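You operate a simulated robot arm through the tools that you are given. There is no shell and no other tool.

Carry out the task below with a simulated robot arm. There is one attempt and no reset: what you move stays moved.

## Task
Dip the glass tube and mark how high the water stands in it.
Fine: jack knob till the beaker is fully up, squeeze the orange bulb, grey marker to the top of the water when it stands still, then beaker fully down.

The check looks at the end state, three seconds after you hand in, the way a careful person would. Anything else that was tipped, shoved, dropped, spilled or broken makes it a failure.

## Robot
A 7-joint arm with a fingered hand, fixed in place. Base frame: the origin is on the floor under the middle of its stand, x ahead of it, y to its left, z up; the work surface is at about z = 800. Readings come in mm, degrees, newtons and seconds.
With the tool pointing down near the work surface it reaches from about 100 to 620 mm from the base axis. Its first joint turns from -115.0 to 115.0 degrees. Payload 3.1 kg.
The TCP is the grasp point between the finger pads, 22 mm short of the fingertips. In the tool frame z runs along the fingers and y along their closing line. The gripper opens to 112 mm; its body begins 60 mm behind the TCP. The gripper is a hand of 3 fingers: y runs from the thumb to the fingers, the wrist lies at [0, 0, -218] in the tool frame, and closing takes about 1.5 s.
Orientation is told as [roll, pitch, yaw] about the base's x, y, z axes, in that order, counted from this pose: with the fingers straight down and closing along the base's y, the tool's x points along the base's -x, its y along +y and its z along -z.

## Interface
- The arm moves only by the tool send_rows. Its argument "increments" is a list of rows, each an object (a shift or turn left out is 0, a gripper value left out holds the last) with "slide": the shift along the base's x, y, z in mm, a list of three; "dr": the turn, a rotation vector about the base's x, y, z in degrees, a list of three. In form: [{"slide": [dx, dy, dz], "dr": [rx, ry, rz]}, ...]. A call has 1 to 20 rows; each row is the pose to reach, as a shift and turn from the pose commanded when the call began. "gripper" is the gripper command, from -1 (fully open) to 1 (shut), values between in proportion, set as the call begins (left out, the last holds). A row lasts 0.2 s, in which the tool goes at most 50 mm and 8.6 degrees; a call with a longer step from one row to the next is refused whole, and so is a gripper value outside its range. Where a pose cannot be reached the arm comes as near as it can. A force on the tool above 40 N (or 10 N above the force at the start of the call, whichever is more), or a blocked arm, ends the call early, and 0.2 s more pass. The fingers move at their own pace (about 108 mm/s each) and stop on an object; they squeeze with about 30 N. The grip force told is the motor's: it shows also when the fingers shut on nothing. Time passes only in rows, and 0.2 s behind the last, so rows that repeat a pose let the fingers close. It gives the time, the measured TCP pose, the force on the tool (base axes), the opening and the grip force at its end, in the units of the frame above (readings bear some noise), with the torque about the TCP (base axes, N m) and any sound that the robot's microphone picked up.
- Cameras (640 x 400 px; columns grow to the right, rows downward): "scene" is fixed at [399.3, 499.2, 1583.3]; the picture's right is [-0.98, -0.18, 0.00], its down [-0.12, 0.69, -0.71] and it looks along [0.12, -0.70, -0.70] (base axes); focal length 267 px, centre (320, 200). "wrist" rides on the gripper at [66, 3, -80] in the tool frame; the picture's right is [-0.05, 1.00, 0.00], its down [-0.77, -0.04, -0.64] and it looks along [-0.64, -0.03, 0.77] (tool axes); focal length 275 px, centre (320, 200). There is no depth. A picture from a camera that has moved, and an enlarged one, comes with that camera's place and axes in the base frame and with its lens.
- get_image(camera): a new picture of that camera. The clock stands still meanwhile.
- raise_lower(by): slides the trunk up (or, below 0, down) by that many mm; the arm rides with it, the base frame stays. It gives what a move gives, with no picture.
- preshape(shape): the hand has 3 fingers and takes this shape, open, in about a second: jaw (thumb against the fingers, like two jaws); tri (thumb and two fingers); tip (a fingertip pinch); poke (one finger out to press); point (the index stretched); flat (the hand flat); cup (the hand cupped); fist (a fist). The gripper value then closes the fingers along that shape, each until it touches; the sizes above hold for jaw. It gives what a move gives, with no picture.
- inspect(camera, box): a new picture of the part [left, top, right, bottom] of that camera's present view, enlarged. The clock stands still meanwhile.
- close_job(): hands the job in; it is judged then, once.

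Places have to be worked out from the pictures, the camera data and where the tool is seen. Open the gripper and draw the arm clear of the work before you hand the job in, unless the task says otherwise.

The tools are called as name(argument=value, ...) on one line, values as JSON. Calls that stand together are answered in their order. send_rows: Moves the arm, as the interface text tells. Its arguments: {"type":"object","properties":{"increments":{"type":"array","items":{"type":"object","properties":{"slide":{"type":"array","items":{"type":"number"}},"dr":{"type":"array","items":{"type":"number"}}}}},"gripper":{"type":"number"}},"required":["increments"]} The other tools are called the same way: raise_lower (by) moves the trunk up or down; preshape (shape) gives the hand a shape; get_image (camera) takes a picture; inspect (camera, box) takes an enlarged picture of a part of a camera's view; close_job () hands the job in.

At the start:

```text
time: 0.0
tool_pos: [408.4, 45.8, 1284.8]
ee_rot: [0.0, 0.0, 0.0]
contact_force: [0.1, 0.4, -0.3]
wrist_torque: [-0.02, -0.02, -0.03]
grip_width: 111.8
finger_force: 0.1
shape: jaw
trunk travel left (down, up): [-825.0, 165.0]
```

scene: 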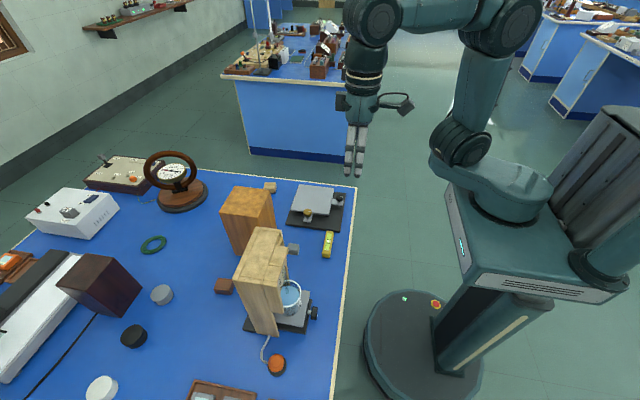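
wrist: 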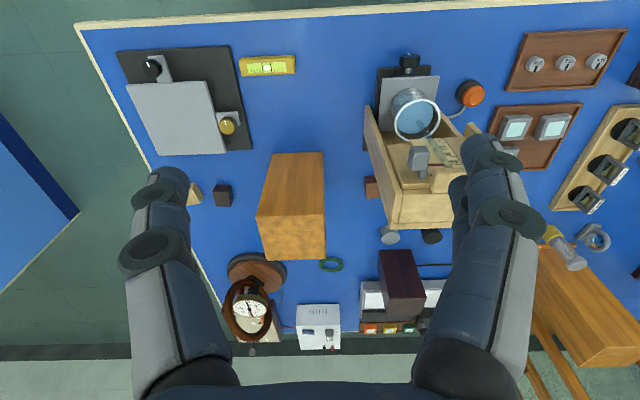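

I start by looking more closely at the apparatus in both views before moving anything.

inspect(camera="scene", box=[200, 200, 360, 390])

inspect(camera="wrist", box=[340, 30, 520, 250])

```text
2.11 times, centred on (280, 295) of scene
camera zoom: at [399.3, 499.2, 1583.3], right [-0.98, -0.18, 0.0], down [-0.12, 0.69, -0.71], along [0.12, -0.7, -0.7], focal length 562 px, centre (404, 0)
```

zoom: 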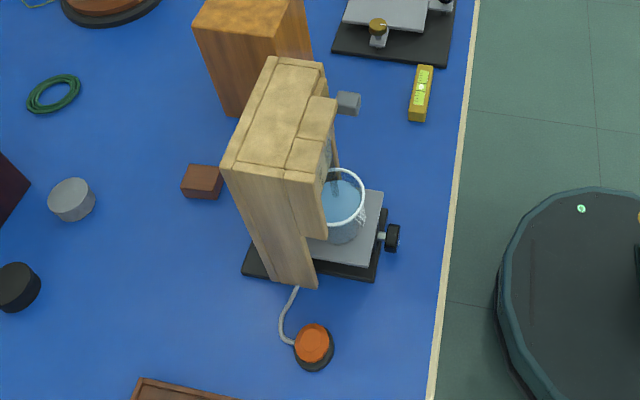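

```text
1.82 times, centred on (430, 140) of wrist
camera zoom: at [342.8, 47.8, 1364.9], right [0.05, 1.0, 0.0], down [0.77, -0.04, 0.64], along [0.64, -0.03, -0.77], focal length 500 px, centre (120, 309)
```

zoom: 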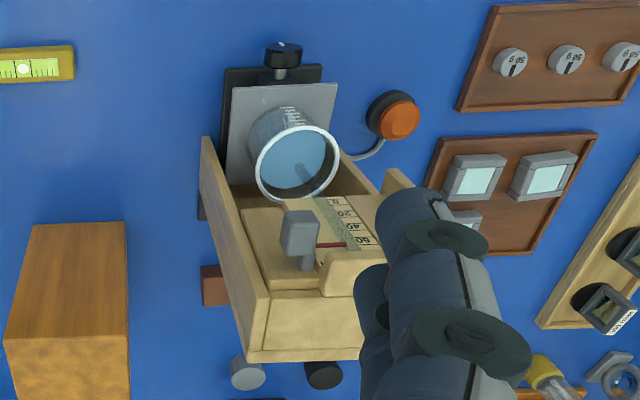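

The knob is near [470, 198, 840], the bulb near [540, 331, 820] and the grey marker near [522, 160, 1076], facing the robot. I tilt the hand so the wrist camera looks horizontally at the front of the apparatus from a distance.

send_rows(increments=[{"slide": [-15, 20, -38], "dr": [0, -8.3, 0]}, {"slide": [-30, 40, -77], "dr": [0, -16.6, 0]}, {"slide": [-45, 60, -115], "dr": [0, -25, 0]}, {"slide": [-60, 80, -153], "dr": [0, -33.3, 0]}, {"slide": [-75, 100, -192], "dr": [0, -41.6, 0]}, {"slide": [-90, 124, -230], "dr": [0, -50, 0]}, {"slide": [-90, 124, -230], "dr": [0, -50, 0]}])

```text
time: 1.6
tool_pos: [319.9, 167.7, 1052.0]
ee_rot: [0.2, -50.0, -0.1]
contact_force: [0.5, 0.0, 0.1]
wrist_torque: [0.01, -0.01, 0.01]
grip_width: 112.1
finger_force: 0.0
shape: jaw
trunk travel left (down, up): [-825.0, 165.0]
```

The arm arrived at [320, 168, 1052], pitched 50 degrees. I take pictures from both cameras to see the front of the stand.

get_image(camera="wrist")

get_image(camera="scene")

```text
taken
camera wrist: at [216.5, 169.7, 1052.7], right [0.03, 1.0, 0.04], down [0.01, -0.04, 1.0], along [1.0, -0.03, -0.01], focal length 275 px, centre (320, 200)
```

wrist: 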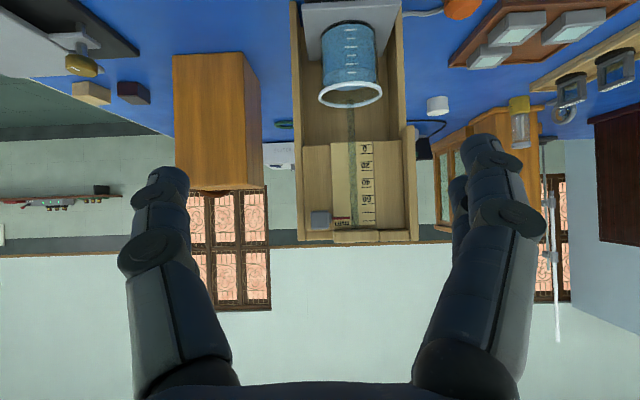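

```text
taken
```

scene: 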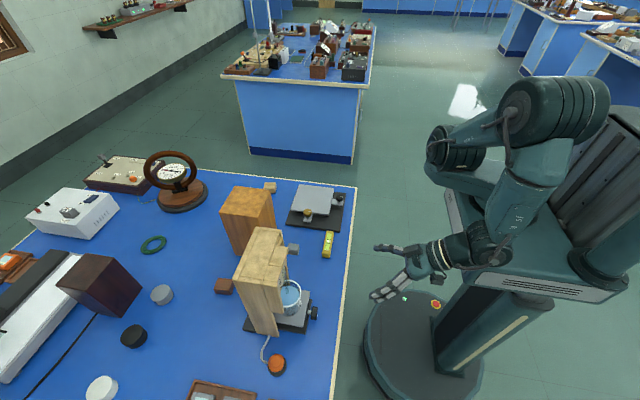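

The camera now looks straight at the stand (upside down). I enlarge the scale, tube, and marker area.

inspect(camera="wrist", box=[280, 80, 440, 250])

inspect(camera="wrist", box=[280, 0, 440, 120])

```text
2.35 times, centred on (360, 165) of wrist
camera zoom: at [216.5, 169.7, 1052.7], right [0.03, 1.0, 0.04], down [0.01, -0.04, 1.0], along [1.0, -0.03, -0.01], focal length 648 px, centre (226, 282)
```

zoom: 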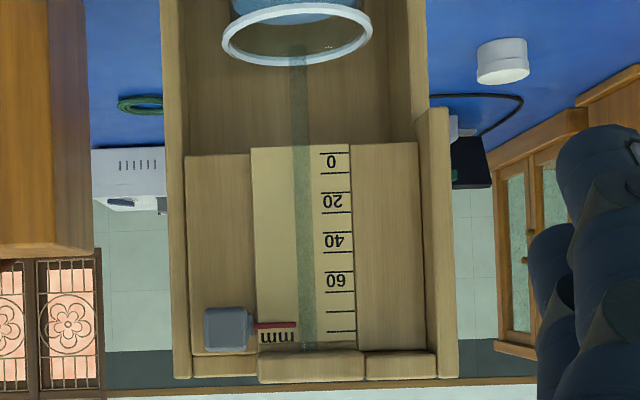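

```text
3.33 times, centred on (360, 60) of wrist
camera zoom: at [216.5, 169.7, 1052.7], right [0.03, 1.0, 0.04], down [0.01, -0.04, 1.0], along [1.0, -0.03, -0.01], focal length 918 px, centre (187, 667)
```

zoom: 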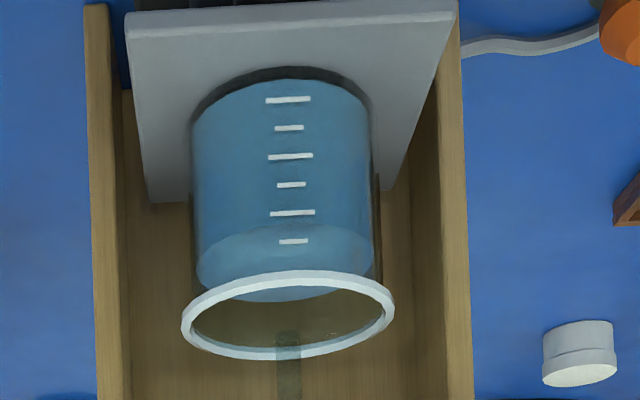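

The scale face is at about x = 542, zero near z = 984, with the marker now near z = 1071 (about 88 mm), pointer just left of the tube at y ≈ 197. I now lower the hand to look at the jack and knob at close height.

send_rows(increments=[{"slide": [0, 6, -40], "dr": [0, 0, 0]}, {"slide": [0, 12, -80], "dr": [0, 0, 0]}, {"slide": [0, 20, -120], "dr": [0, 0, 0]}, {"slide": [0, 30, -150], "dr": [0, 0, 0]}, {"slide": [0, 30, -150], "dr": [0, 0, 0]}])

get_image(camera="wrist")

```text
time: 2.2
tool_pos: [325.1, 187.1, 1040.2]
ee_rot: [12.3, -48.0, -11.7]
contact_force: [-0.3, 0.0, -0.1]
wrist_torque: [0.0, -0.03, -0.02]
grip_width: 111.7
finger_force: 0.3
shape: jaw
trunk travel left (down, up): [-825.0, 165.0]
stopped in row 2: the arm was blocked; the commanded pose is now the measured one
```

```text
taken
camera wrist: at [221.3, 194.2, 1043.4], right [0.07, 0.98, 0.18], down [0.02, -0.18, 0.98], along [1.0, -0.07, -0.03], focal length 275 px, centre (320, 200)
```

wrist: 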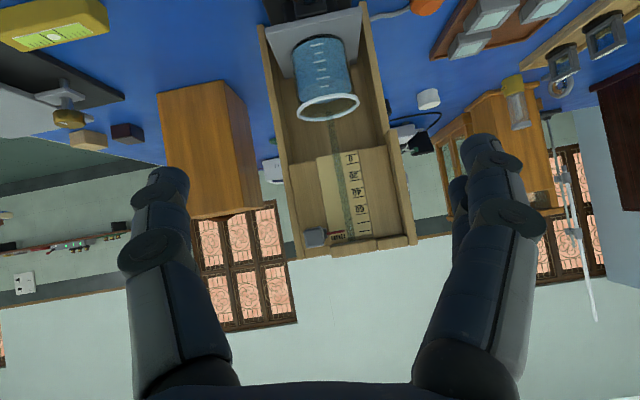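

The arm ran into a joint limit there rather than an obstacle, so I'll lower the trunk to bring the shoulder down. The hand is at x≈325, clear of the table edge (x≈402), so a 150 mm drop is free.

raise_lower(by=-150)

```text
time: 3.9
tool_pos: [324.2, 187.4, 890.2]
ee_rot: [12.2, -48.2, -11.6]
contact_force: [-1.4, 0.2, 0.0]
wrist_torque: [0.01, 0.0, 0.0]
grip_width: 111.8
finger_force: 0.1
shape: jaw
trunk travel left (down, up): [-675.0, 315.0]
```

Trunk lowered, TCP now at z≈890. I level the roll back and take a picture of the jack and knob.

send_rows(increments=[{"slide": [-5, 4, 0], "dr": [-4.2, -1, 1.3]}, {"slide": [-10, 8, 0], "dr": [-8.4, -2, 2.6]}, {"slide": [-10, 8, 0], "dr": [-8.4, -2, 2.6]}])

get_image(camera="wrist")

get_image(camera="scene")

```text
time: 4.9
tool_pos: [330.8, 163.5, 897.3]
ee_rot: [-4.4, -51.8, 0.5]
contact_force: [0.7, -0.2, -0.3]
wrist_torque: [0.02, 0.01, -0.04]
grip_width: 111.9
finger_force: 0.1
shape: jaw
trunk travel left (down, up): [-675.0, 315.0]
stopped in row 3: the arm was blocked; the commanded pose is now the measured one
```

```text
taken
camera wrist: at [227.4, 172.2, 893.7], right [0.08, 1.0, -0.01], down [-0.02, 0.01, 1.0], along [1.0, -0.08, 0.02], focal length 275 px, centre (320, 200)
```

wrist: 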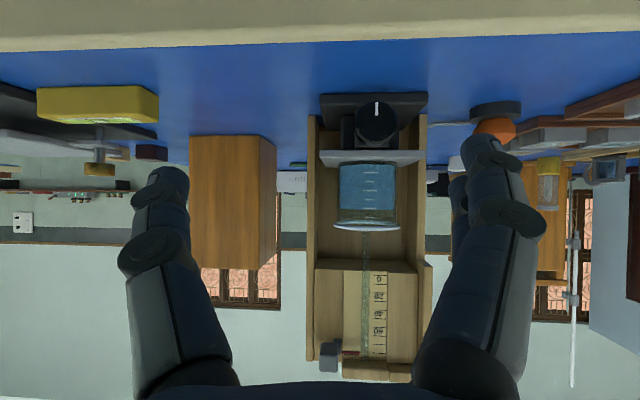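

```text
taken
```

scene: 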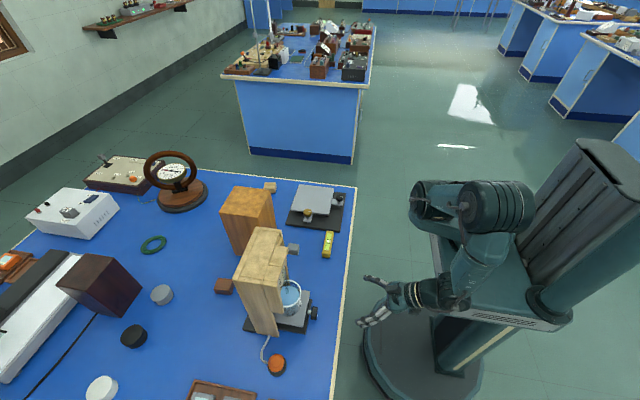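

The knob (with a white index line) is clearly visible, centred near [467, 200, 832]. I zoom in on it from both cameras to fix its centre and size.

inspect(camera="wrist", box=[300, 80, 440, 170])

inspect(camera="scene", box=[235, 270, 335, 335])

inspect(camera="scene", box=[240, 325, 320, 385])

```text
4.44 times, centred on (370, 125) of wrist
camera zoom: at [227.4, 172.2, 893.7], right [0.08, 1.0, -0.01], down [-0.02, 0.01, 1.0], along [1.0, -0.08, 0.02], focal length 1224 px, centre (98, 533)
```

zoom: 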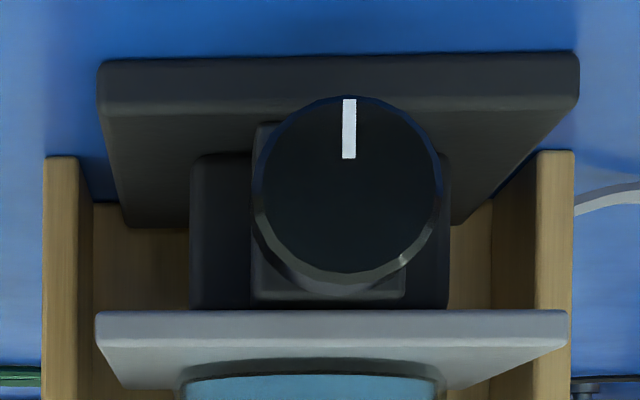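

```text
6.15 times, centred on (285, 302) of scene
camera zoom: at [399.3, 499.2, 1583.3], right [-0.98, -0.18, 0.0], down [-0.12, 0.69, -0.71], along [0.12, -0.7, -0.7], focal length 1643 px, centre (535, -431)
```

zoom: 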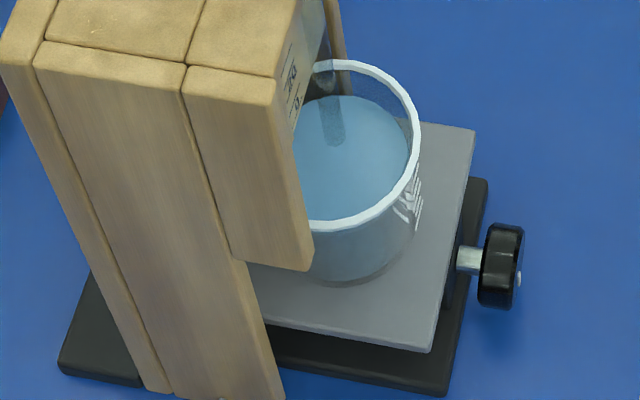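

```text
6.67 times, centred on (280, 355) of scene
camera zoom: at [399.3, 499.2, 1583.3], right [-0.98, -0.18, 0.0], down [-0.12, 0.69, -0.71], along [0.12, -0.7, -0.7], focal length 1780 px, centre (587, -833)
```

zoom: 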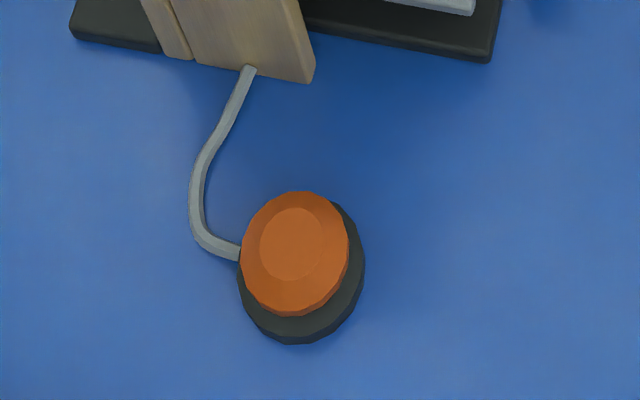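

Knob: front face centre ≈ [461, 198, 833], about 35 mm across and 14 mm thick, with its axis along x. The earlier blocks were the elbow folding, so moving forward should free it; I go to a pre-grasp pose in front of the knob, tilting the hand flatter and with a smaller opening.

send_rows(increments=[{"slide": [20, 10, 0], "dr": [0.8, -3.5, 0.8]}, {"slide": [40, 20, -5], "dr": [1.5, -7, 1.5]}, {"slide": [55, 30, -12], "dr": [2.2, -10, 2.2]}, {"slide": [60, 35, -20], "dr": [2.9, -13, 2.9]}, {"slide": [60, 35, -20], "dr": [2.9, -13, 2.9]}], gripper=0.1)

get_image(camera="wrist")

get_image(camera="scene")

```text
time: 6.1
tool_pos: [388.2, 199.5, 874.2]
ee_rot: [0.4, -64.7, -0.2]
contact_force: [-0.5, 0.3, 0.4]
wrist_torque: [-0.03, -0.05, 0.0]
grip_width: 51.0
finger_force: 0.0
shape: jaw
trunk travel left (down, up): [-675.0, 315.0]
```

```text
taken
camera wrist: at [288.1, 202.8, 849.5], right [0.02, 1.0, 0.05], down [-0.25, -0.04, 0.97], along [0.97, -0.03, 0.25], focal length 275 px, centre (320, 200)
```

wrist: 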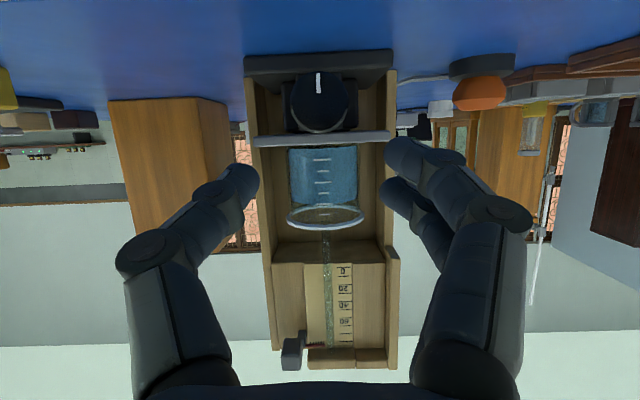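

```text
taken
```

scene: 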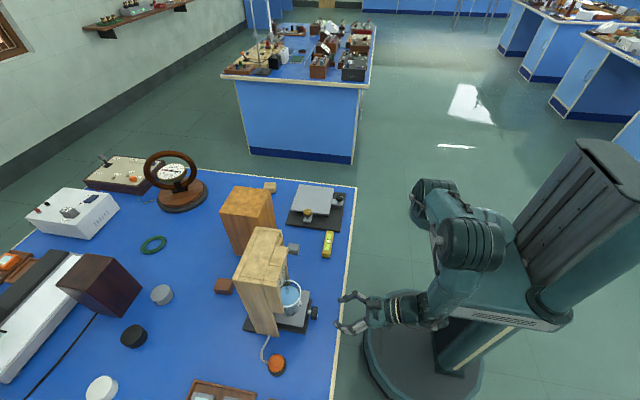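

The new view confirms the knob centre at about [461–475, 200, 833], and a 51 mm opening straddles it. I move in closer with pitch about -70, stopping just short of the knob, to check alignment.

send_rows(increments=[{"slide": [10, 0, -15], "dr": [0, -2, 0]}, {"slide": [22, 0, -30], "dr": [0, -4, 0]}, {"slide": [36, 0, -38], "dr": [0, -5.3, 0]}, {"slide": [36, 0, -38], "dr": [0, -5.3, 0]}], gripper=0.05)

get_image(camera="wrist")

inspect(camera="scene", box=[230, 260, 390, 360])

```text
time: 7.1
tool_pos: [425.8, 200.3, 834.3]
ee_rot: [0.5, -70.1, -0.3]
contact_force: [1.0, -0.6, -0.3]
wrist_torque: [-0.01, -0.01, -0.02]
grip_width: 52.6
finger_force: 0.1
shape: jaw
trunk travel left (down, up): [-675.0, 315.0]
```

```text
taken
camera wrist: at [327.0, 203.3, 800.6], right [0.01, 1.0, 0.05], down [-0.34, -0.04, 0.94], along [0.94, -0.03, 0.33], focal length 275 px, centre (320, 200)
```

wrist: 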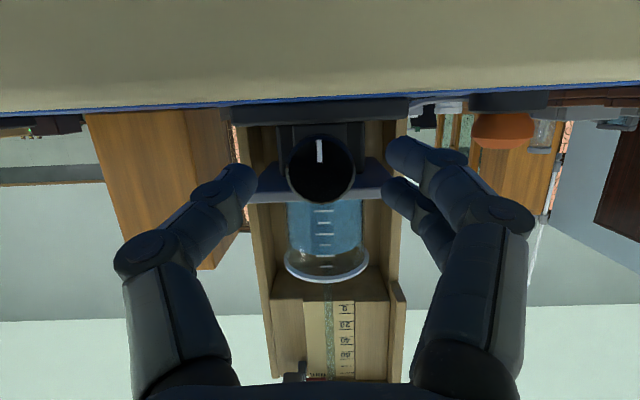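

```text
4.00 times, centred on (310, 310) of scene
camera zoom: at [399.3, 499.2, 1583.3], right [-0.98, -0.18, 0.0], down [-0.12, 0.69, -0.71], along [0.12, -0.7, -0.7], focal length 1068 px, centre (360, -240)
```

zoom: 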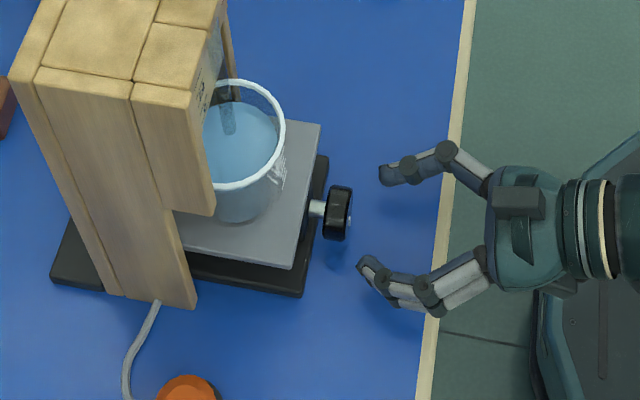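

The fingers straddle the knob evenly and the knob centre works out to [461, 200, 832]. I advance 32 mm so the finger ends surround the knob without touching the jack base behind it, then close.

send_rows(increments=[{"slide": [12, 0, 0.5]}, {"slide": [24, 0, 1]}, {"slide": [32, 0, 1.5]}, {"slide": [32, 0, 1.5]}])

get_image(camera="wrist")

inspect(camera="scene", box=[230, 260, 390, 360])

```text
time: 8.1
tool_pos: [457.1, 199.5, 837.2]
ee_rot: [0.4, -70.0, -0.1]
contact_force: [0.2, 0.4, -0.2]
wrist_torque: [0.0, 0.0, -0.01]
grip_width: 52.6
finger_force: 0.1
shape: jaw
trunk travel left (down, up): [-675.0, 315.0]
```

```text
taken
camera wrist: at [359.9, 202.5, 802.7], right [0.01, 1.0, 0.05], down [-0.34, -0.04, 0.94], along [0.94, -0.03, 0.33], focal length 275 px, centre (320, 200)
```

wrist: 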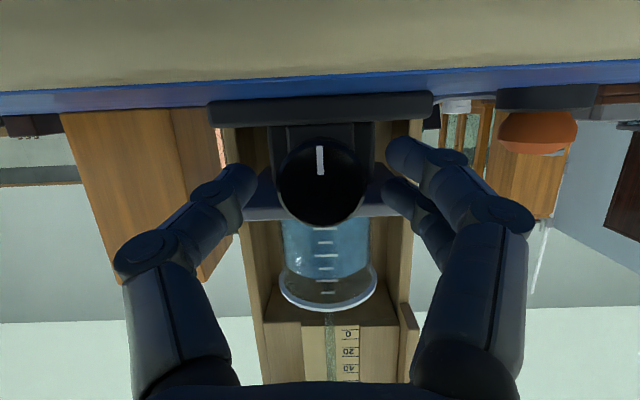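

```text
4.00 times, centred on (310, 310) of scene
camera zoom: at [399.3, 499.2, 1583.3], right [-0.98, -0.18, 0.0], down [-0.12, 0.69, -0.71], along [0.12, -0.7, -0.7], focal length 1068 px, centre (360, -240)
```

zoom: 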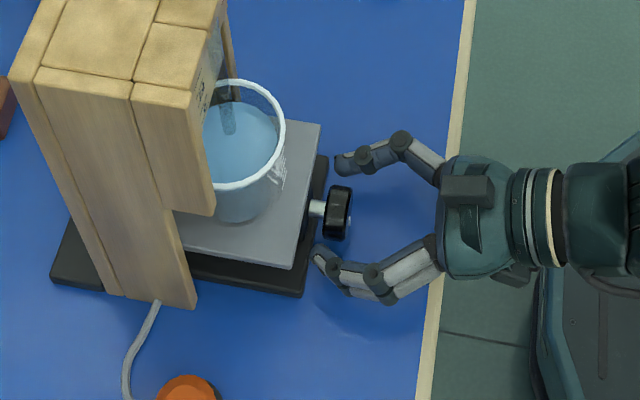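

The fingers surround the knob symmetrically with free space all round. I close the grip on the knob.

send_rows(increments=[{"slide": [0, 0, 0]}, {"slide": [0, 0, 0]}, {"slide": [0, 0, 0]}, {"slide": [0, 0, 0]}, {"slide": [0, 0, 0]}], gripper=0.6)

get_image(camera="wrist")

```text
time: 9.3
tool_pos: [458.3, 199.7, 837.6]
ee_rot: [0.2, -70.0, -0.2]
contact_force: [0.5, -0.3, -4.4]
wrist_torque: [0.01, 0.06, -0.01]
grip_width: 27.5
finger_force: 29.9
shape: jaw
trunk travel left (down, up): [-675.0, 315.0]
```

```text
taken
camera wrist: at [360.1, 202.5, 802.3], right [0.01, 1.0, 0.05], down [-0.33, -0.04, 0.94], along [0.94, -0.03, 0.33], focal length 275 px, centre (320, 200)
```

wrist: 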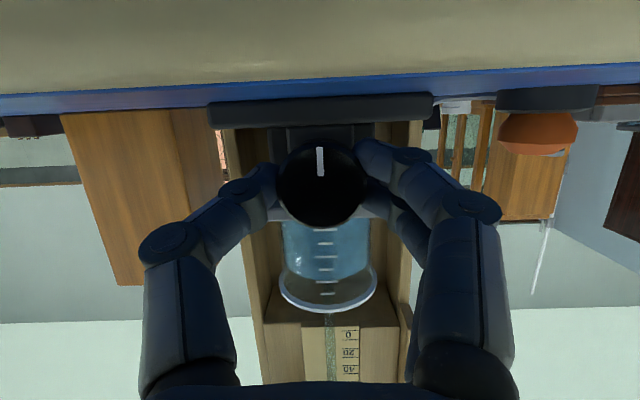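

The knob is gripped firmly (30 N). I make a gentle test turn of +16° about x (clockwise as seen from the robot), with rotation about the knob axis, watching the torque.

send_rows(increments=[{"dr": [4, 0, 0]}, {"dr": [8, 0, 0]}, {"dr": [12, 0, 0]}, {"slide": [0, -1, 0], "dr": [16, 0, 0]}, {"slide": [0, -1, 0], "dr": [16, 0, 0]}])

get_image(camera="wrist")

inspect(camera="scene", box=[230, 260, 390, 360])

```text
time: 10.5
tool_pos: [457.5, 198.2, 837.0]
ee_rot: [40.3, -64.5, -37.2]
contact_force: [2.0, -1.0, -8.5]
wrist_torque: [-0.01, 0.11, 0.01]
grip_width: 27.0
finger_force: 30.3
shape: jaw
trunk travel left (down, up): [-675.0, 315.0]
```

```text
taken
camera wrist: at [360.0, 211.3, 804.5], right [0.01, 0.95, 0.32], down [-0.33, -0.3, 0.89], along [0.94, -0.12, 0.31], focal length 275 px, centre (320, 200)
```

wrist: 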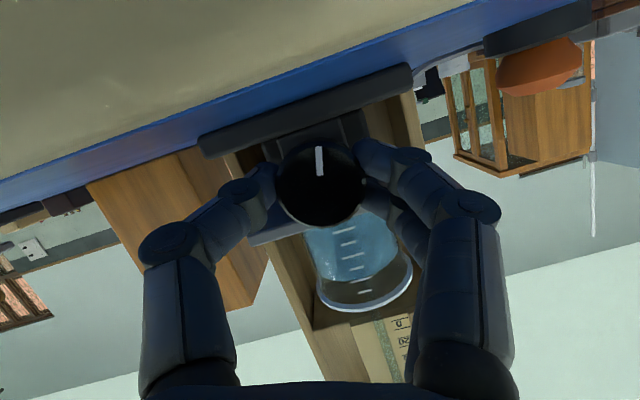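

```text
4.00 times, centred on (310, 310) of scene
camera zoom: at [399.3, 499.2, 1583.3], right [-0.98, -0.18, 0.0], down [-0.12, 0.69, -0.71], along [0.12, -0.7, -0.7], focal length 1068 px, centre (360, -240)
```

zoom: 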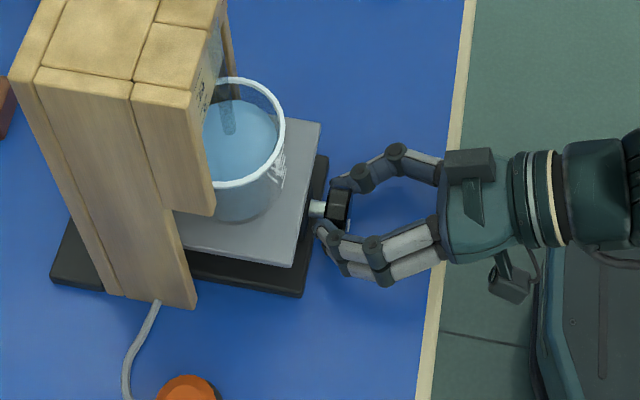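

The knob turned freely with the hand (index still aligned with the hand, no torque), and the beaker may have risen slightly. I continue to +34° with a small downward correction for the -8.5 N side force.

send_rows(increments=[{"slide": [0, 0, -1], "dr": [5, 0, 0]}, {"slide": [0, 0, -1.5], "dr": [10, 0, 0]}, {"slide": [0, 0, -2], "dr": [15, 0, 0]}, {"slide": [0, 0, -2], "dr": [18, 0, 0]}, {"slide": [0, 0, -2], "dr": [18, 0, 0]}])

get_image(camera="wrist")

inspect(camera="scene", box=[230, 260, 390, 360])

```text
time: 11.7
tool_pos: [457.4, 197.5, 835.7]
ee_rot: [63.5, -51.1, -57.2]
contact_force: [2.8, -1.6, 0.5]
wrist_torque: [0.01, -0.03, -0.07]
grip_width: 27.1
finger_force: 30.0
shape: jaw
trunk travel left (down, up): [-675.0, 315.0]
```

```text
taken
camera wrist: at [360.0, 220.4, 808.7], right [0.01, 0.8, 0.6], down [-0.34, -0.56, 0.76], along [0.94, -0.21, 0.26], focal length 275 px, centre (320, 200)
```

wrist: 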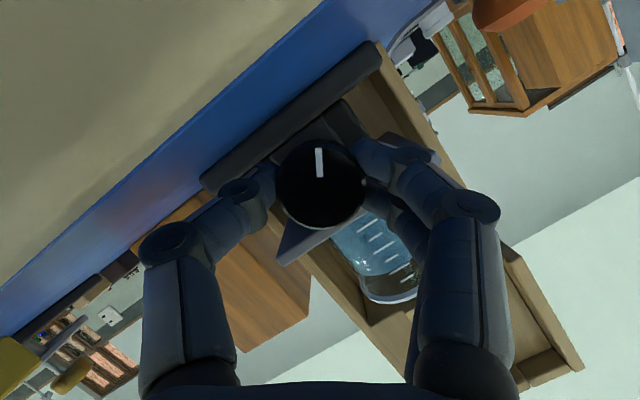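

```text
4.00 times, centred on (310, 310) of scene
camera zoom: at [399.3, 499.2, 1583.3], right [-0.98, -0.18, 0.0], down [-0.12, 0.69, -0.71], along [0.12, -0.7, -0.7], focal length 1068 px, centre (360, -240)
```

zoom: 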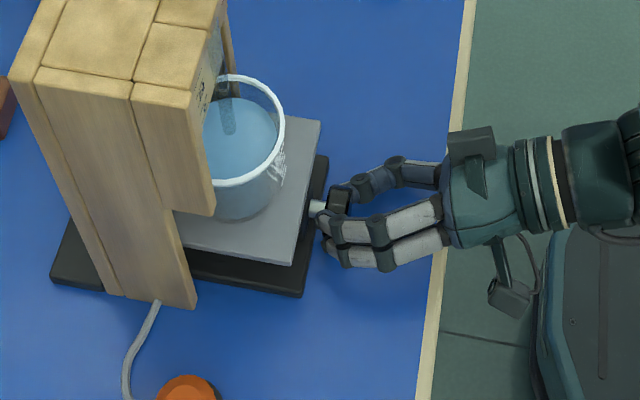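

Clockwise lifts the beaker (rim moved up about 5 px so far), and force is near zero. I continue to about +43°, keeping the thumb clear of the table.

send_rows(increments=[{"slide": [0, 0.5, 0], "dr": [3, 0, 0]}, {"slide": [0, 0.5, 0], "dr": [6, 0, 0]}, {"slide": [0, 1, 0], "dr": [9, 0, 0]}, {"slide": [0, 1, 0], "dr": [9, 0, 0]}])

get_image(camera="wrist")

inspect(camera="scene", box=[230, 260, 390, 360])

```text
time: 12.7
tool_pos: [457.9, 197.4, 835.8]
ee_rot: [70.1, -43.4, -62.1]
contact_force: [2.2, -6.3, -1.6]
wrist_torque: [-0.03, 0.03, -0.1]
grip_width: 27.1
finger_force: 30.2
shape: jaw
trunk travel left (down, up): [-675.0, 315.0]
```

```text
taken
camera wrist: at [360.0, 224.3, 812.3], right [0.01, 0.7, 0.72], down [-0.34, -0.67, 0.66], along [0.94, -0.25, 0.22], focal length 275 px, centre (320, 200)
```

wrist: 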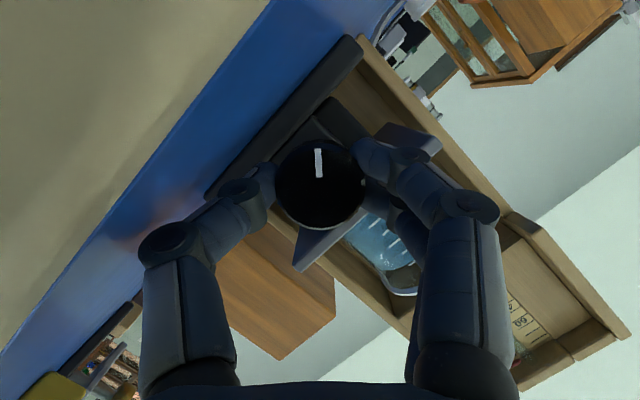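

```text
4.00 times, centred on (310, 310) of scene
camera zoom: at [399.3, 499.2, 1583.3], right [-0.98, -0.18, 0.0], down [-0.12, 0.69, -0.71], along [0.12, -0.7, -0.7], focal length 1068 px, centre (360, -240)
```

zoom: 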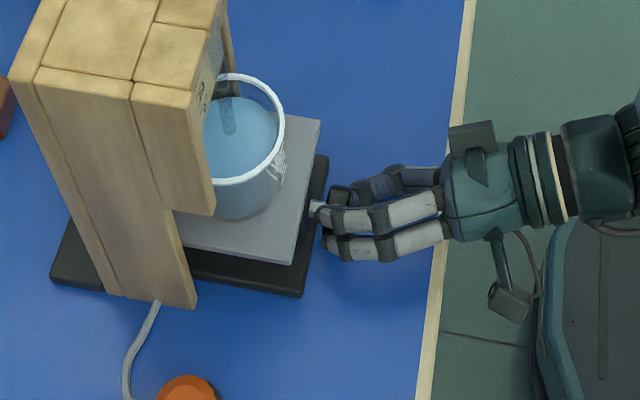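

The thumb knuckle's shadow shows it is close to the table, so +43° is my stroke limit. I open slightly (to about 38 mm) while lifting 3 mm, then rotate the open fingers back around the knob to about -24° for the next stroke.

send_rows(increments=[{"slide": [0, 1, 3]}, {"slide": [0, 1.5, 3]}, {"slide": [0, 2, 3], "dr": [-6, 0, 0]}, {"slide": [0, 2, 3], "dr": [-12, 0, 0]}, {"slide": [0, 2, 2.5], "dr": [-18, 0, 0]}, {"slide": [0, 2, 2], "dr": [-24, 0, 0]}, {"slide": [0, 2, 2], "dr": [-30, 0, 0]}, {"slide": [0, 2, 1], "dr": [-36, 0, 0]}, {"slide": [0, 2, 1], "dr": [-42, 0, 0]}, {"slide": [0, 2, 1], "dr": [-48, 0, 0]}, {"slide": [0, 2, 1], "dr": [-54, 0, 0]}, {"slide": [0, 2, 1], "dr": [-60, 0, 0]}, {"slide": [0, 2, 1], "dr": [-66, 0, 0]}, {"slide": [0, 2, 1], "dr": [-66, 0, 0]}], gripper=0.3)

get_image(camera="wrist")

inspect(camera="scene", box=[230, 260, 390, 360])

```text
time: 15.7
tool_pos: [457.0, 202.5, 837.5]
ee_rot: [-51.0, -59.9, 47.2]
contact_force: [0.5, 0.0, -0.7]
wrist_torque: [-0.04, -0.02, 0.01]
grip_width: 38.9
finger_force: 0.0
shape: jaw
trunk travel left (down, up): [-675.0, 315.0]
```

```text
taken
camera wrist: at [359.3, 191.0, 803.9], right [0.01, 0.94, -0.35], down [-0.33, 0.33, 0.88], along [0.94, 0.11, 0.32], focal length 275 px, centre (320, 200)
```

wrist: 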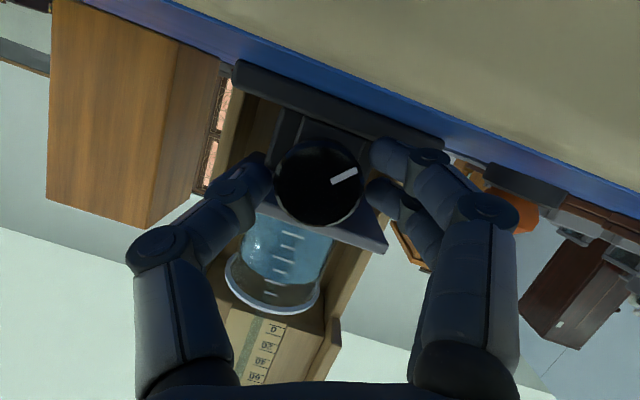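

```text
4.00 times, centred on (310, 310) of scene
camera zoom: at [399.3, 499.2, 1583.3], right [-0.98, -0.18, 0.0], down [-0.12, 0.69, -0.71], along [0.12, -0.7, -0.7], focal length 1068 px, centre (360, -240)
```

zoom: 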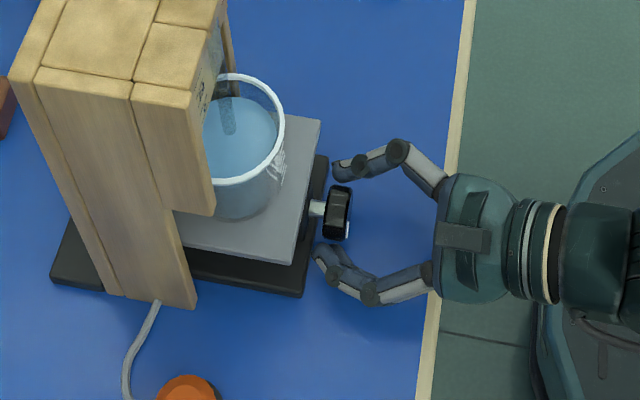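

The knob kept its position (index turned 43°) and the open fingers swung back freely. I close again and turn another 65° clockwise, keeping the TCP on the knob axis.

send_rows(increments=[{"slide": [0, -0.5, -1]}, {"slide": [0, -0.7, -1.5]}, {"slide": [0, -1, -2]}, {"slide": [0, -1.3, -2], "dr": [5.5, 0, 0]}, {"slide": [0, -1.6, -2], "dr": [11, 0, 0]}, {"slide": [0, -2, -2], "dr": [16.5, 0, 0]}, {"slide": [0, -2.3, -2], "dr": [22, 0, 0]}, {"slide": [0, -2.6, -2], "dr": [27.5, 0, 0]}, {"slide": [0, -3, -2], "dr": [33, 0, 0]}, {"slide": [0, -3.3, -2], "dr": [38.5, 0, 0]}, {"slide": [0, -3.6, -2], "dr": [44, 0, 0]}, {"slide": [0, -4, -2], "dr": [49.5, 0, 0]}, {"slide": [0, -4.3, -2.2], "dr": [55, 0, 0]}, {"slide": [0, -4.6, -2.3], "dr": [60.5, 0, 0]}, {"slide": [0, -5, -2.5], "dr": [65, 0, 0]}, {"slide": [0, -5, -2.5], "dr": [65, 0, 0]}], gripper=0.6)

inspect(camera="scene", box=[230, 260, 390, 360])

get_image(camera="wrist")

```text
time: 19.1
tool_pos: [456.5, 198.4, 833.8]
ee_rot: [69.5, -44.3, -61.5]
contact_force: [1.2, 7.6, 1.5]
wrist_torque: [-0.01, -0.1, 0.13]
grip_width: 26.3
finger_force: 29.8
shape: jaw
trunk travel left (down, up): [-675.0, 315.0]
```

```text
4.00 times, centred on (310, 310) of scene
camera zoom: at [399.3, 499.2, 1583.3], right [-0.98, -0.18, 0.0], down [-0.12, 0.69, -0.71], along [0.12, -0.7, -0.7], focal length 1068 px, centre (360, -240)
```

zoom: 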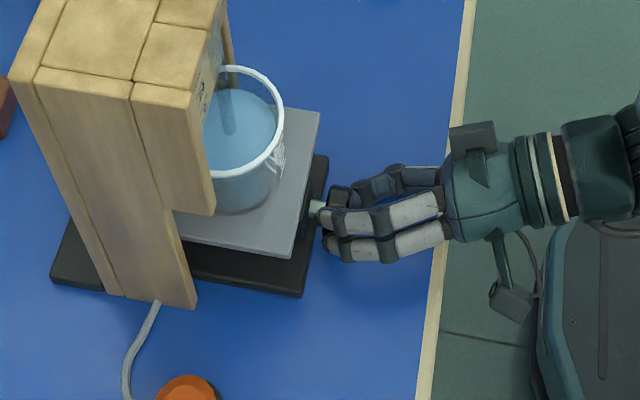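

```text
taken
camera wrist: at [359.2, 222.9, 810.4], right [0.01, 0.71, 0.7], down [-0.33, -0.66, 0.67], along [0.94, -0.24, 0.23], focal length 275 px, centre (320, 200)
```

wrist: 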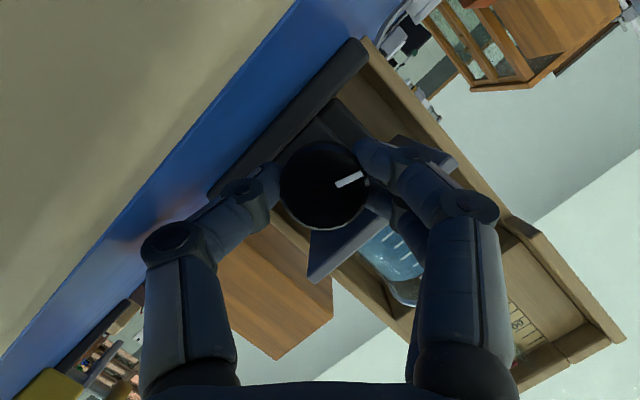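

Total turn now about 108° and the beaker has visibly risen (platform edge moved about 12 px up in the enlarged view). I repeat the open-and-swing-back move for the next stroke.

send_rows(increments=[{"slide": [0, 0, 3.5]}, {"slide": [0, 0, 4]}, {"slide": [0, 0, 4], "dr": [-6, 0, 0]}, {"slide": [0, 1, 4], "dr": [-12, 0, 0]}, {"slide": [0, 1, 4], "dr": [-18, 0, 0]}, {"slide": [0, 1, 3.5], "dr": [-24, 0, 0]}, {"slide": [0, 2, 3], "dr": [-30, 0, 0]}, {"slide": [0, 2, 2.5], "dr": [-36, 0, 0]}, {"slide": [0, 2, 2.5], "dr": [-42, 0, 0]}, {"slide": [0, 2, 2.5], "dr": [-48, 0, 0]}, {"slide": [0, 3, 2.5], "dr": [-54, 0, 0]}, {"slide": [0, 3, 2.5], "dr": [-60, 0, 0]}, {"slide": [0, 3, 2.5], "dr": [-66, 0, 0]}, {"slide": [0, 3, 2.5], "dr": [-66, 0, 0]}], gripper=0.3)

get_image(camera="wrist")

```text
time: 22.1
tool_pos: [456.2, 198.7, 836.4]
ee_rot: [-52.3, -59.2, 48.2]
contact_force: [1.0, -0.1, 0.2]
wrist_torque: [-0.03, 0.0, 0.02]
grip_width: 38.9
finger_force: 0.1
shape: jaw
trunk travel left (down, up): [-675.0, 315.0]
```

```text
taken
camera wrist: at [359.2, 188.5, 804.3], right [0.01, 0.93, -0.37], down [-0.34, 0.35, 0.88], along [0.94, 0.11, 0.32], focal length 275 px, centre (320, 200)
```

wrist: 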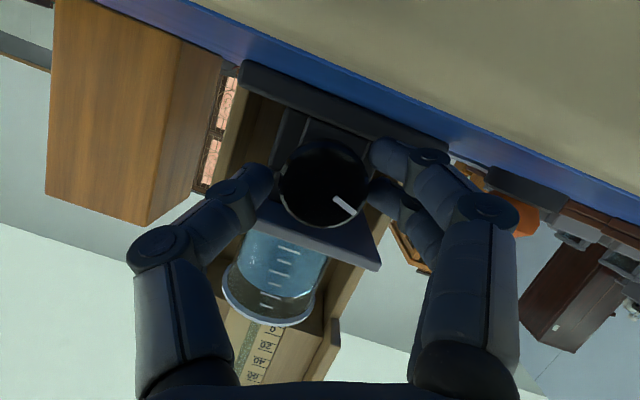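

The knob stayed put again, and the index now points about 108° round. I close with a small centring shift and do the third clockwise stroke.

send_rows(increments=[{"slide": [0, 1.5, -1]}, {"slide": [0, 2, -1]}, {"slide": [0, 2, -1]}, {"slide": [0, 1.7, -1], "dr": [5.5, 0, 0]}, {"slide": [0, 1.4, -1], "dr": [11, 0, 0]}, {"slide": [0, 1, -1], "dr": [16.5, 0, 0]}, {"slide": [0, 0.7, -1], "dr": [22, 0, 0]}, {"slide": [0, 0.4, -1], "dr": [27.5, 0, 0]}, {"slide": [0, 0, -1], "dr": [33, 0, 0]}, {"slide": [0, -0.3, -1], "dr": [38.5, 0, 0]}, {"slide": [0, -0.6, -1], "dr": [44, 0, 0]}, {"slide": [0, -0.9, -1], "dr": [49.5, 0, 0]}, {"slide": [0, -1.1, -1], "dr": [55, 0, 0]}, {"slide": [0, -1.3, -1], "dr": [60.5, 0, 0]}, {"slide": [0, -1.5, -1], "dr": [66, 0, 0]}, {"slide": [0, -1.5, -1], "dr": [66, 0, 0]}], gripper=0.6)

inspect(camera="scene", box=[230, 260, 390, 360])

get_image(camera="wrist")

```text
time: 25.5
tool_pos: [457.5, 198.4, 836.4]
ee_rot: [69.4, -44.3, -61.6]
contact_force: [-4.2, 0.1, -7.2]
wrist_torque: [0.0, 0.12, -0.02]
grip_width: 27.3
finger_force: 29.9
shape: jaw
trunk travel left (down, up): [-675.0, 315.0]
```

```text
4.00 times, centred on (310, 310) of scene
camera zoom: at [399.3, 499.2, 1583.3], right [-0.98, -0.18, 0.0], down [-0.12, 0.69, -0.71], along [0.12, -0.7, -0.7], focal length 1068 px, centre (360, -240)
```

zoom: 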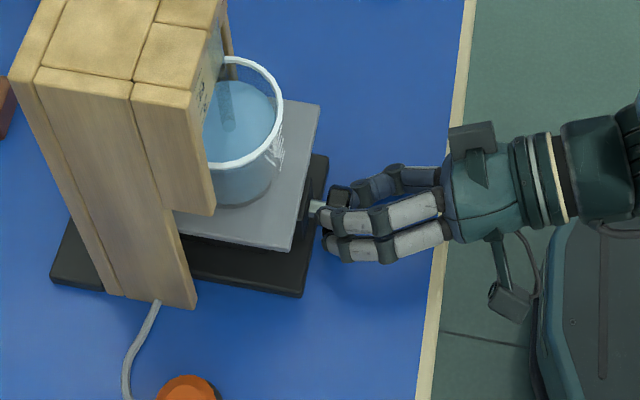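

```text
taken
camera wrist: at [359.8, 223.9, 811.7], right [0.01, 0.71, 0.7], down [-0.33, -0.66, 0.67], along [0.94, -0.24, 0.23], focal length 275 px, centre (320, 200)
```

wrist: 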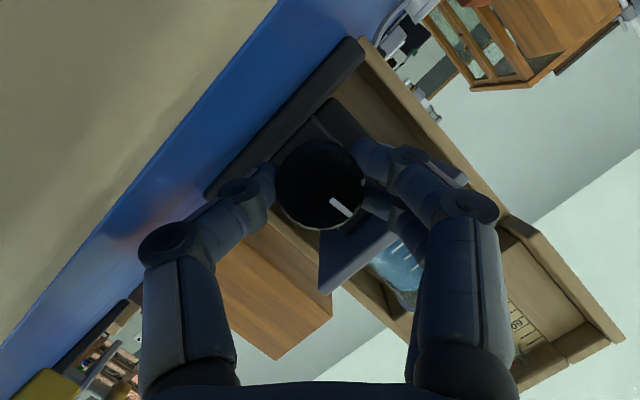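

Total turn about 174°, with the rim still climbing and no stop felt. I swing back for the fourth stroke.

send_rows(increments=[{"slide": [0, 0, 3]}, {"slide": [0, 0, 3]}, {"slide": [0, 0, 3], "dr": [-6, 0, 0]}, {"slide": [0, 1, 3], "dr": [-12, 0, 0]}, {"slide": [0, 1, 3], "dr": [-18, 0, 0]}, {"slide": [0, 1, 2.5], "dr": [-24, 0, 0]}, {"slide": [0, 2, 2], "dr": [-30, 0, 0]}, {"slide": [0, 2, 1.5], "dr": [-36, 0, 0]}, {"slide": [0, 2, 1], "dr": [-42, 0, 0]}, {"slide": [0, 3, 1], "dr": [-48, 0, 0]}, {"slide": [0, 3, 1], "dr": [-54, 0, 0]}, {"slide": [0, 3.5, 1], "dr": [-60, 0, 0]}, {"slide": [0, 3.5, 1], "dr": [-66, 0, 0]}, {"slide": [0, 3.5, 1], "dr": [-66, 0, 0]}], gripper=0.3)

get_image(camera="wrist")

```text
time: 28.5
tool_pos: [456.6, 200.9, 836.3]
ee_rot: [-52.5, -59.1, 48.3]
contact_force: [-0.5, -0.1, 0.6]
wrist_torque: [-0.01, -0.01, 0.02]
grip_width: 39.2
finger_force: 0.1
shape: jaw
trunk travel left (down, up): [-675.0, 315.0]
```

```text
taken
camera wrist: at [359.7, 190.0, 803.8], right [0.01, 0.93, -0.37], down [-0.34, 0.35, 0.88], along [0.94, 0.11, 0.32], focal length 275 px, centre (320, 200)
```

wrist: 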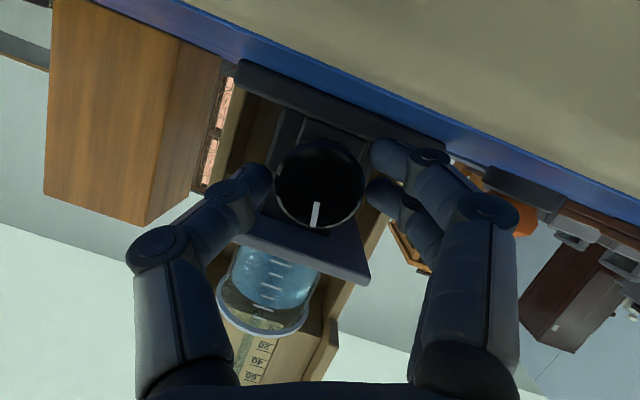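

The knob is well centred between the open fingers. I close and make the fourth clockwise stroke.

send_rows(increments=[{"slide": [0, 0, -1]}, {"slide": [0, 0, -1]}, {"slide": [0, 0, -1]}, {"slide": [0, -0.3, -1], "dr": [5.5, 0, 0]}, {"slide": [0, -0.6, -1], "dr": [11, 0, 0]}, {"slide": [0, -1, -1], "dr": [16.5, 0, 0]}, {"slide": [0, -1.3, -1], "dr": [22, 0, 0]}, {"slide": [0, -1.6, -1], "dr": [27.5, 0, 0]}, {"slide": [0, -2, -1], "dr": [33, 0, 0]}, {"slide": [0, -2.3, -1], "dr": [38.5, 0, 0]}, {"slide": [0, -2.6, -1], "dr": [44, 0, 0]}, {"slide": [0, -3, -1], "dr": [49.5, 0, 0]}, {"slide": [0, -3.2, -1], "dr": [55, 0, 0]}, {"slide": [0, -3.4, -1], "dr": [60.5, 0, 0]}, {"slide": [0, -3.5, -1], "dr": [66, 0, 0]}, {"slide": [0, -3.5, -1], "dr": [66, 0, 0]}], gripper=0.6)

inspect(camera="scene", box=[230, 260, 390, 360])

get_image(camera="wrist")

```text
time: 31.9
tool_pos: [457.0, 198.3, 835.8]
ee_rot: [69.4, -44.2, -61.6]
contact_force: [4.3, 0.6, 2.3]
wrist_torque: [-0.06, -0.08, -0.01]
grip_width: 27.0
finger_force: 30.0
shape: jaw
trunk travel left (down, up): [-675.0, 315.0]
```

```text
4.00 times, centred on (310, 310) of scene
camera zoom: at [399.3, 499.2, 1583.3], right [-0.98, -0.18, 0.0], down [-0.12, 0.69, -0.71], along [0.12, -0.7, -0.7], focal length 1068 px, centre (360, -240)
```

zoom: 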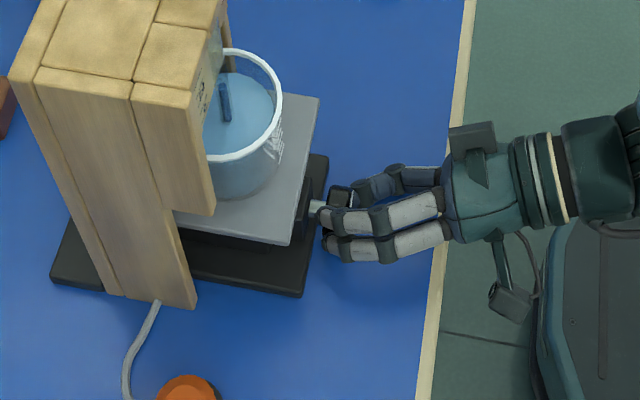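

```text
taken
camera wrist: at [359.6, 223.9, 811.6], right [0.01, 0.71, 0.7], down [-0.33, -0.66, 0.67], along [0.94, -0.24, 0.23], focal length 275 px, centre (320, 200)
```

wrist: 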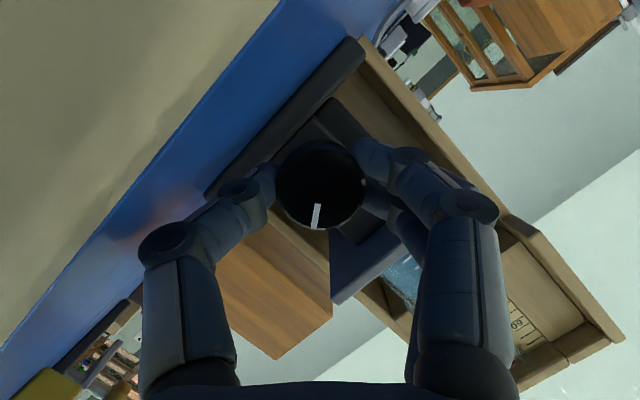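

Total about 240°: the tube end is now in the water. I go for another stroke, watching for the end stop.

send_rows(increments=[{"slide": [0, 0, 3]}, {"slide": [0, 0, 3]}, {"slide": [0, 0, 3], "dr": [-6, 0, 0]}, {"slide": [0, 1, 3], "dr": [-12, 0, 0]}, {"slide": [0, 1, 3], "dr": [-18, 0, 0]}, {"slide": [0, 1, 2.5], "dr": [-24, 0, 0]}, {"slide": [0, 2, 2], "dr": [-30, 0, 0]}, {"slide": [0, 2, 1.5], "dr": [-36, 0, 0]}, {"slide": [0, 2, 1], "dr": [-42, 0, 0]}, {"slide": [0, 3, 1], "dr": [-48, 0, 0]}, {"slide": [0, 3, 1], "dr": [-54, 0, 0]}, {"slide": [0, 3.5, 1], "dr": [-60, 0, 0]}, {"slide": [0, 3.5, 1], "dr": [-66, 0, 0]}, {"slide": [0, 3.5, 1], "dr": [-66, 0, 0]}], gripper=0.3)

get_image(camera="wrist")

```text
time: 34.9
tool_pos: [456.7, 201.3, 837.3]
ee_rot: [-52.4, -59.2, 48.4]
contact_force: [-0.6, -0.4, -0.2]
wrist_torque: [-0.03, 0.0, 0.02]
grip_width: 38.9
finger_force: 0.0
shape: jaw
trunk travel left (down, up): [-675.0, 315.0]
```

```text
taken
camera wrist: at [359.5, 190.4, 803.9], right [0.01, 0.93, -0.37], down [-0.33, 0.35, 0.88], along [0.94, 0.11, 0.32], focal length 275 px, centre (320, 200)
```

wrist: 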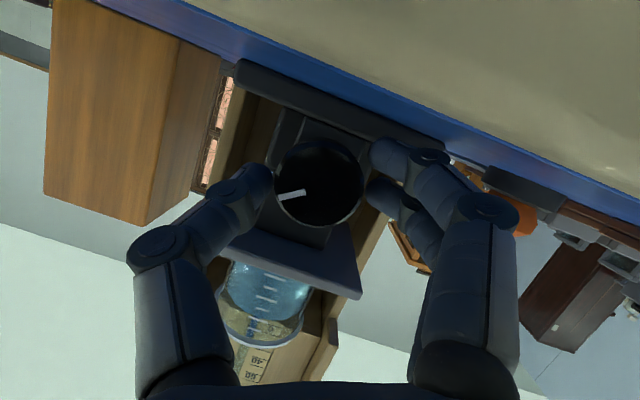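

Centred again; I close and do the fifth clockwise stroke, in which a stop may appear as torque.

send_rows(increments=[{"slide": [0, 0, -1]}, {"slide": [0, 0, -1]}, {"slide": [0, 0, -1]}, {"slide": [0, -0.3, -1], "dr": [5.5, 0, 0]}, {"slide": [0, -0.6, -1], "dr": [11, 0, 0]}, {"slide": [0, -1, -1], "dr": [16.5, 0, 0]}, {"slide": [0, -1.3, -1], "dr": [22, 0, 0]}, {"slide": [0, -1.6, -1], "dr": [27.5, 0, 0]}, {"slide": [0, -2, -1], "dr": [33, 0, 0]}, {"slide": [0, -2.3, -1], "dr": [38.5, 0, 0]}, {"slide": [0, -2.6, -1], "dr": [44, 0, 0]}, {"slide": [0, -3, -1], "dr": [49.5, 0, 0]}, {"slide": [0, -3.2, -1], "dr": [55, 0, 0]}, {"slide": [0, -3.4, -1], "dr": [60.5, 0, 0]}, {"slide": [0, -3.5, -1], "dr": [66, 0, 0]}, {"slide": [0, -3.5, -1], "dr": [66, 0, 0]}], gripper=0.6)

inspect(camera="scene", box=[230, 260, 390, 360])

get_image(camera="wrist")

```text
time: 38.3
tool_pos: [456.5, 197.2, 835.7]
ee_rot: [69.6, -44.2, -61.6]
contact_force: [3.0, 3.1, 6.9]
wrist_torque: [-0.04, -0.14, 0.06]
grip_width: 26.7
finger_force: 29.9
shape: jaw
trunk travel left (down, up): [-675.0, 315.0]
```

```text
4.00 times, centred on (310, 310) of scene
camera zoom: at [399.3, 499.2, 1583.3], right [-0.98, -0.18, 0.0], down [-0.12, 0.69, -0.71], along [0.12, -0.7, -0.7], focal length 1068 px, centre (360, -240)
```

zoom: 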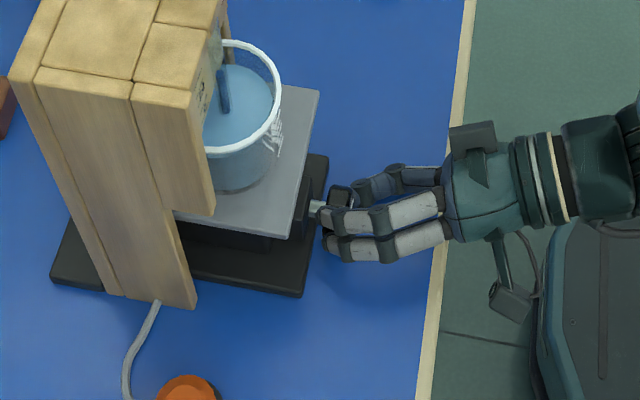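

```text
taken
camera wrist: at [359.4, 223.5, 811.4], right [0.01, 0.71, 0.7], down [-0.33, -0.66, 0.67], along [0.94, -0.24, 0.23], focal length 275 px, centre (320, 200)
```

wrist: 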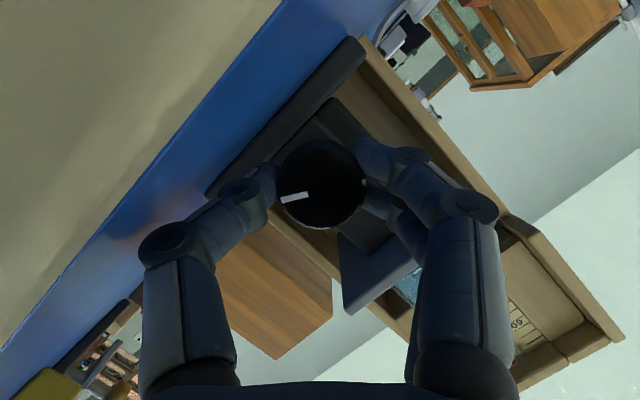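

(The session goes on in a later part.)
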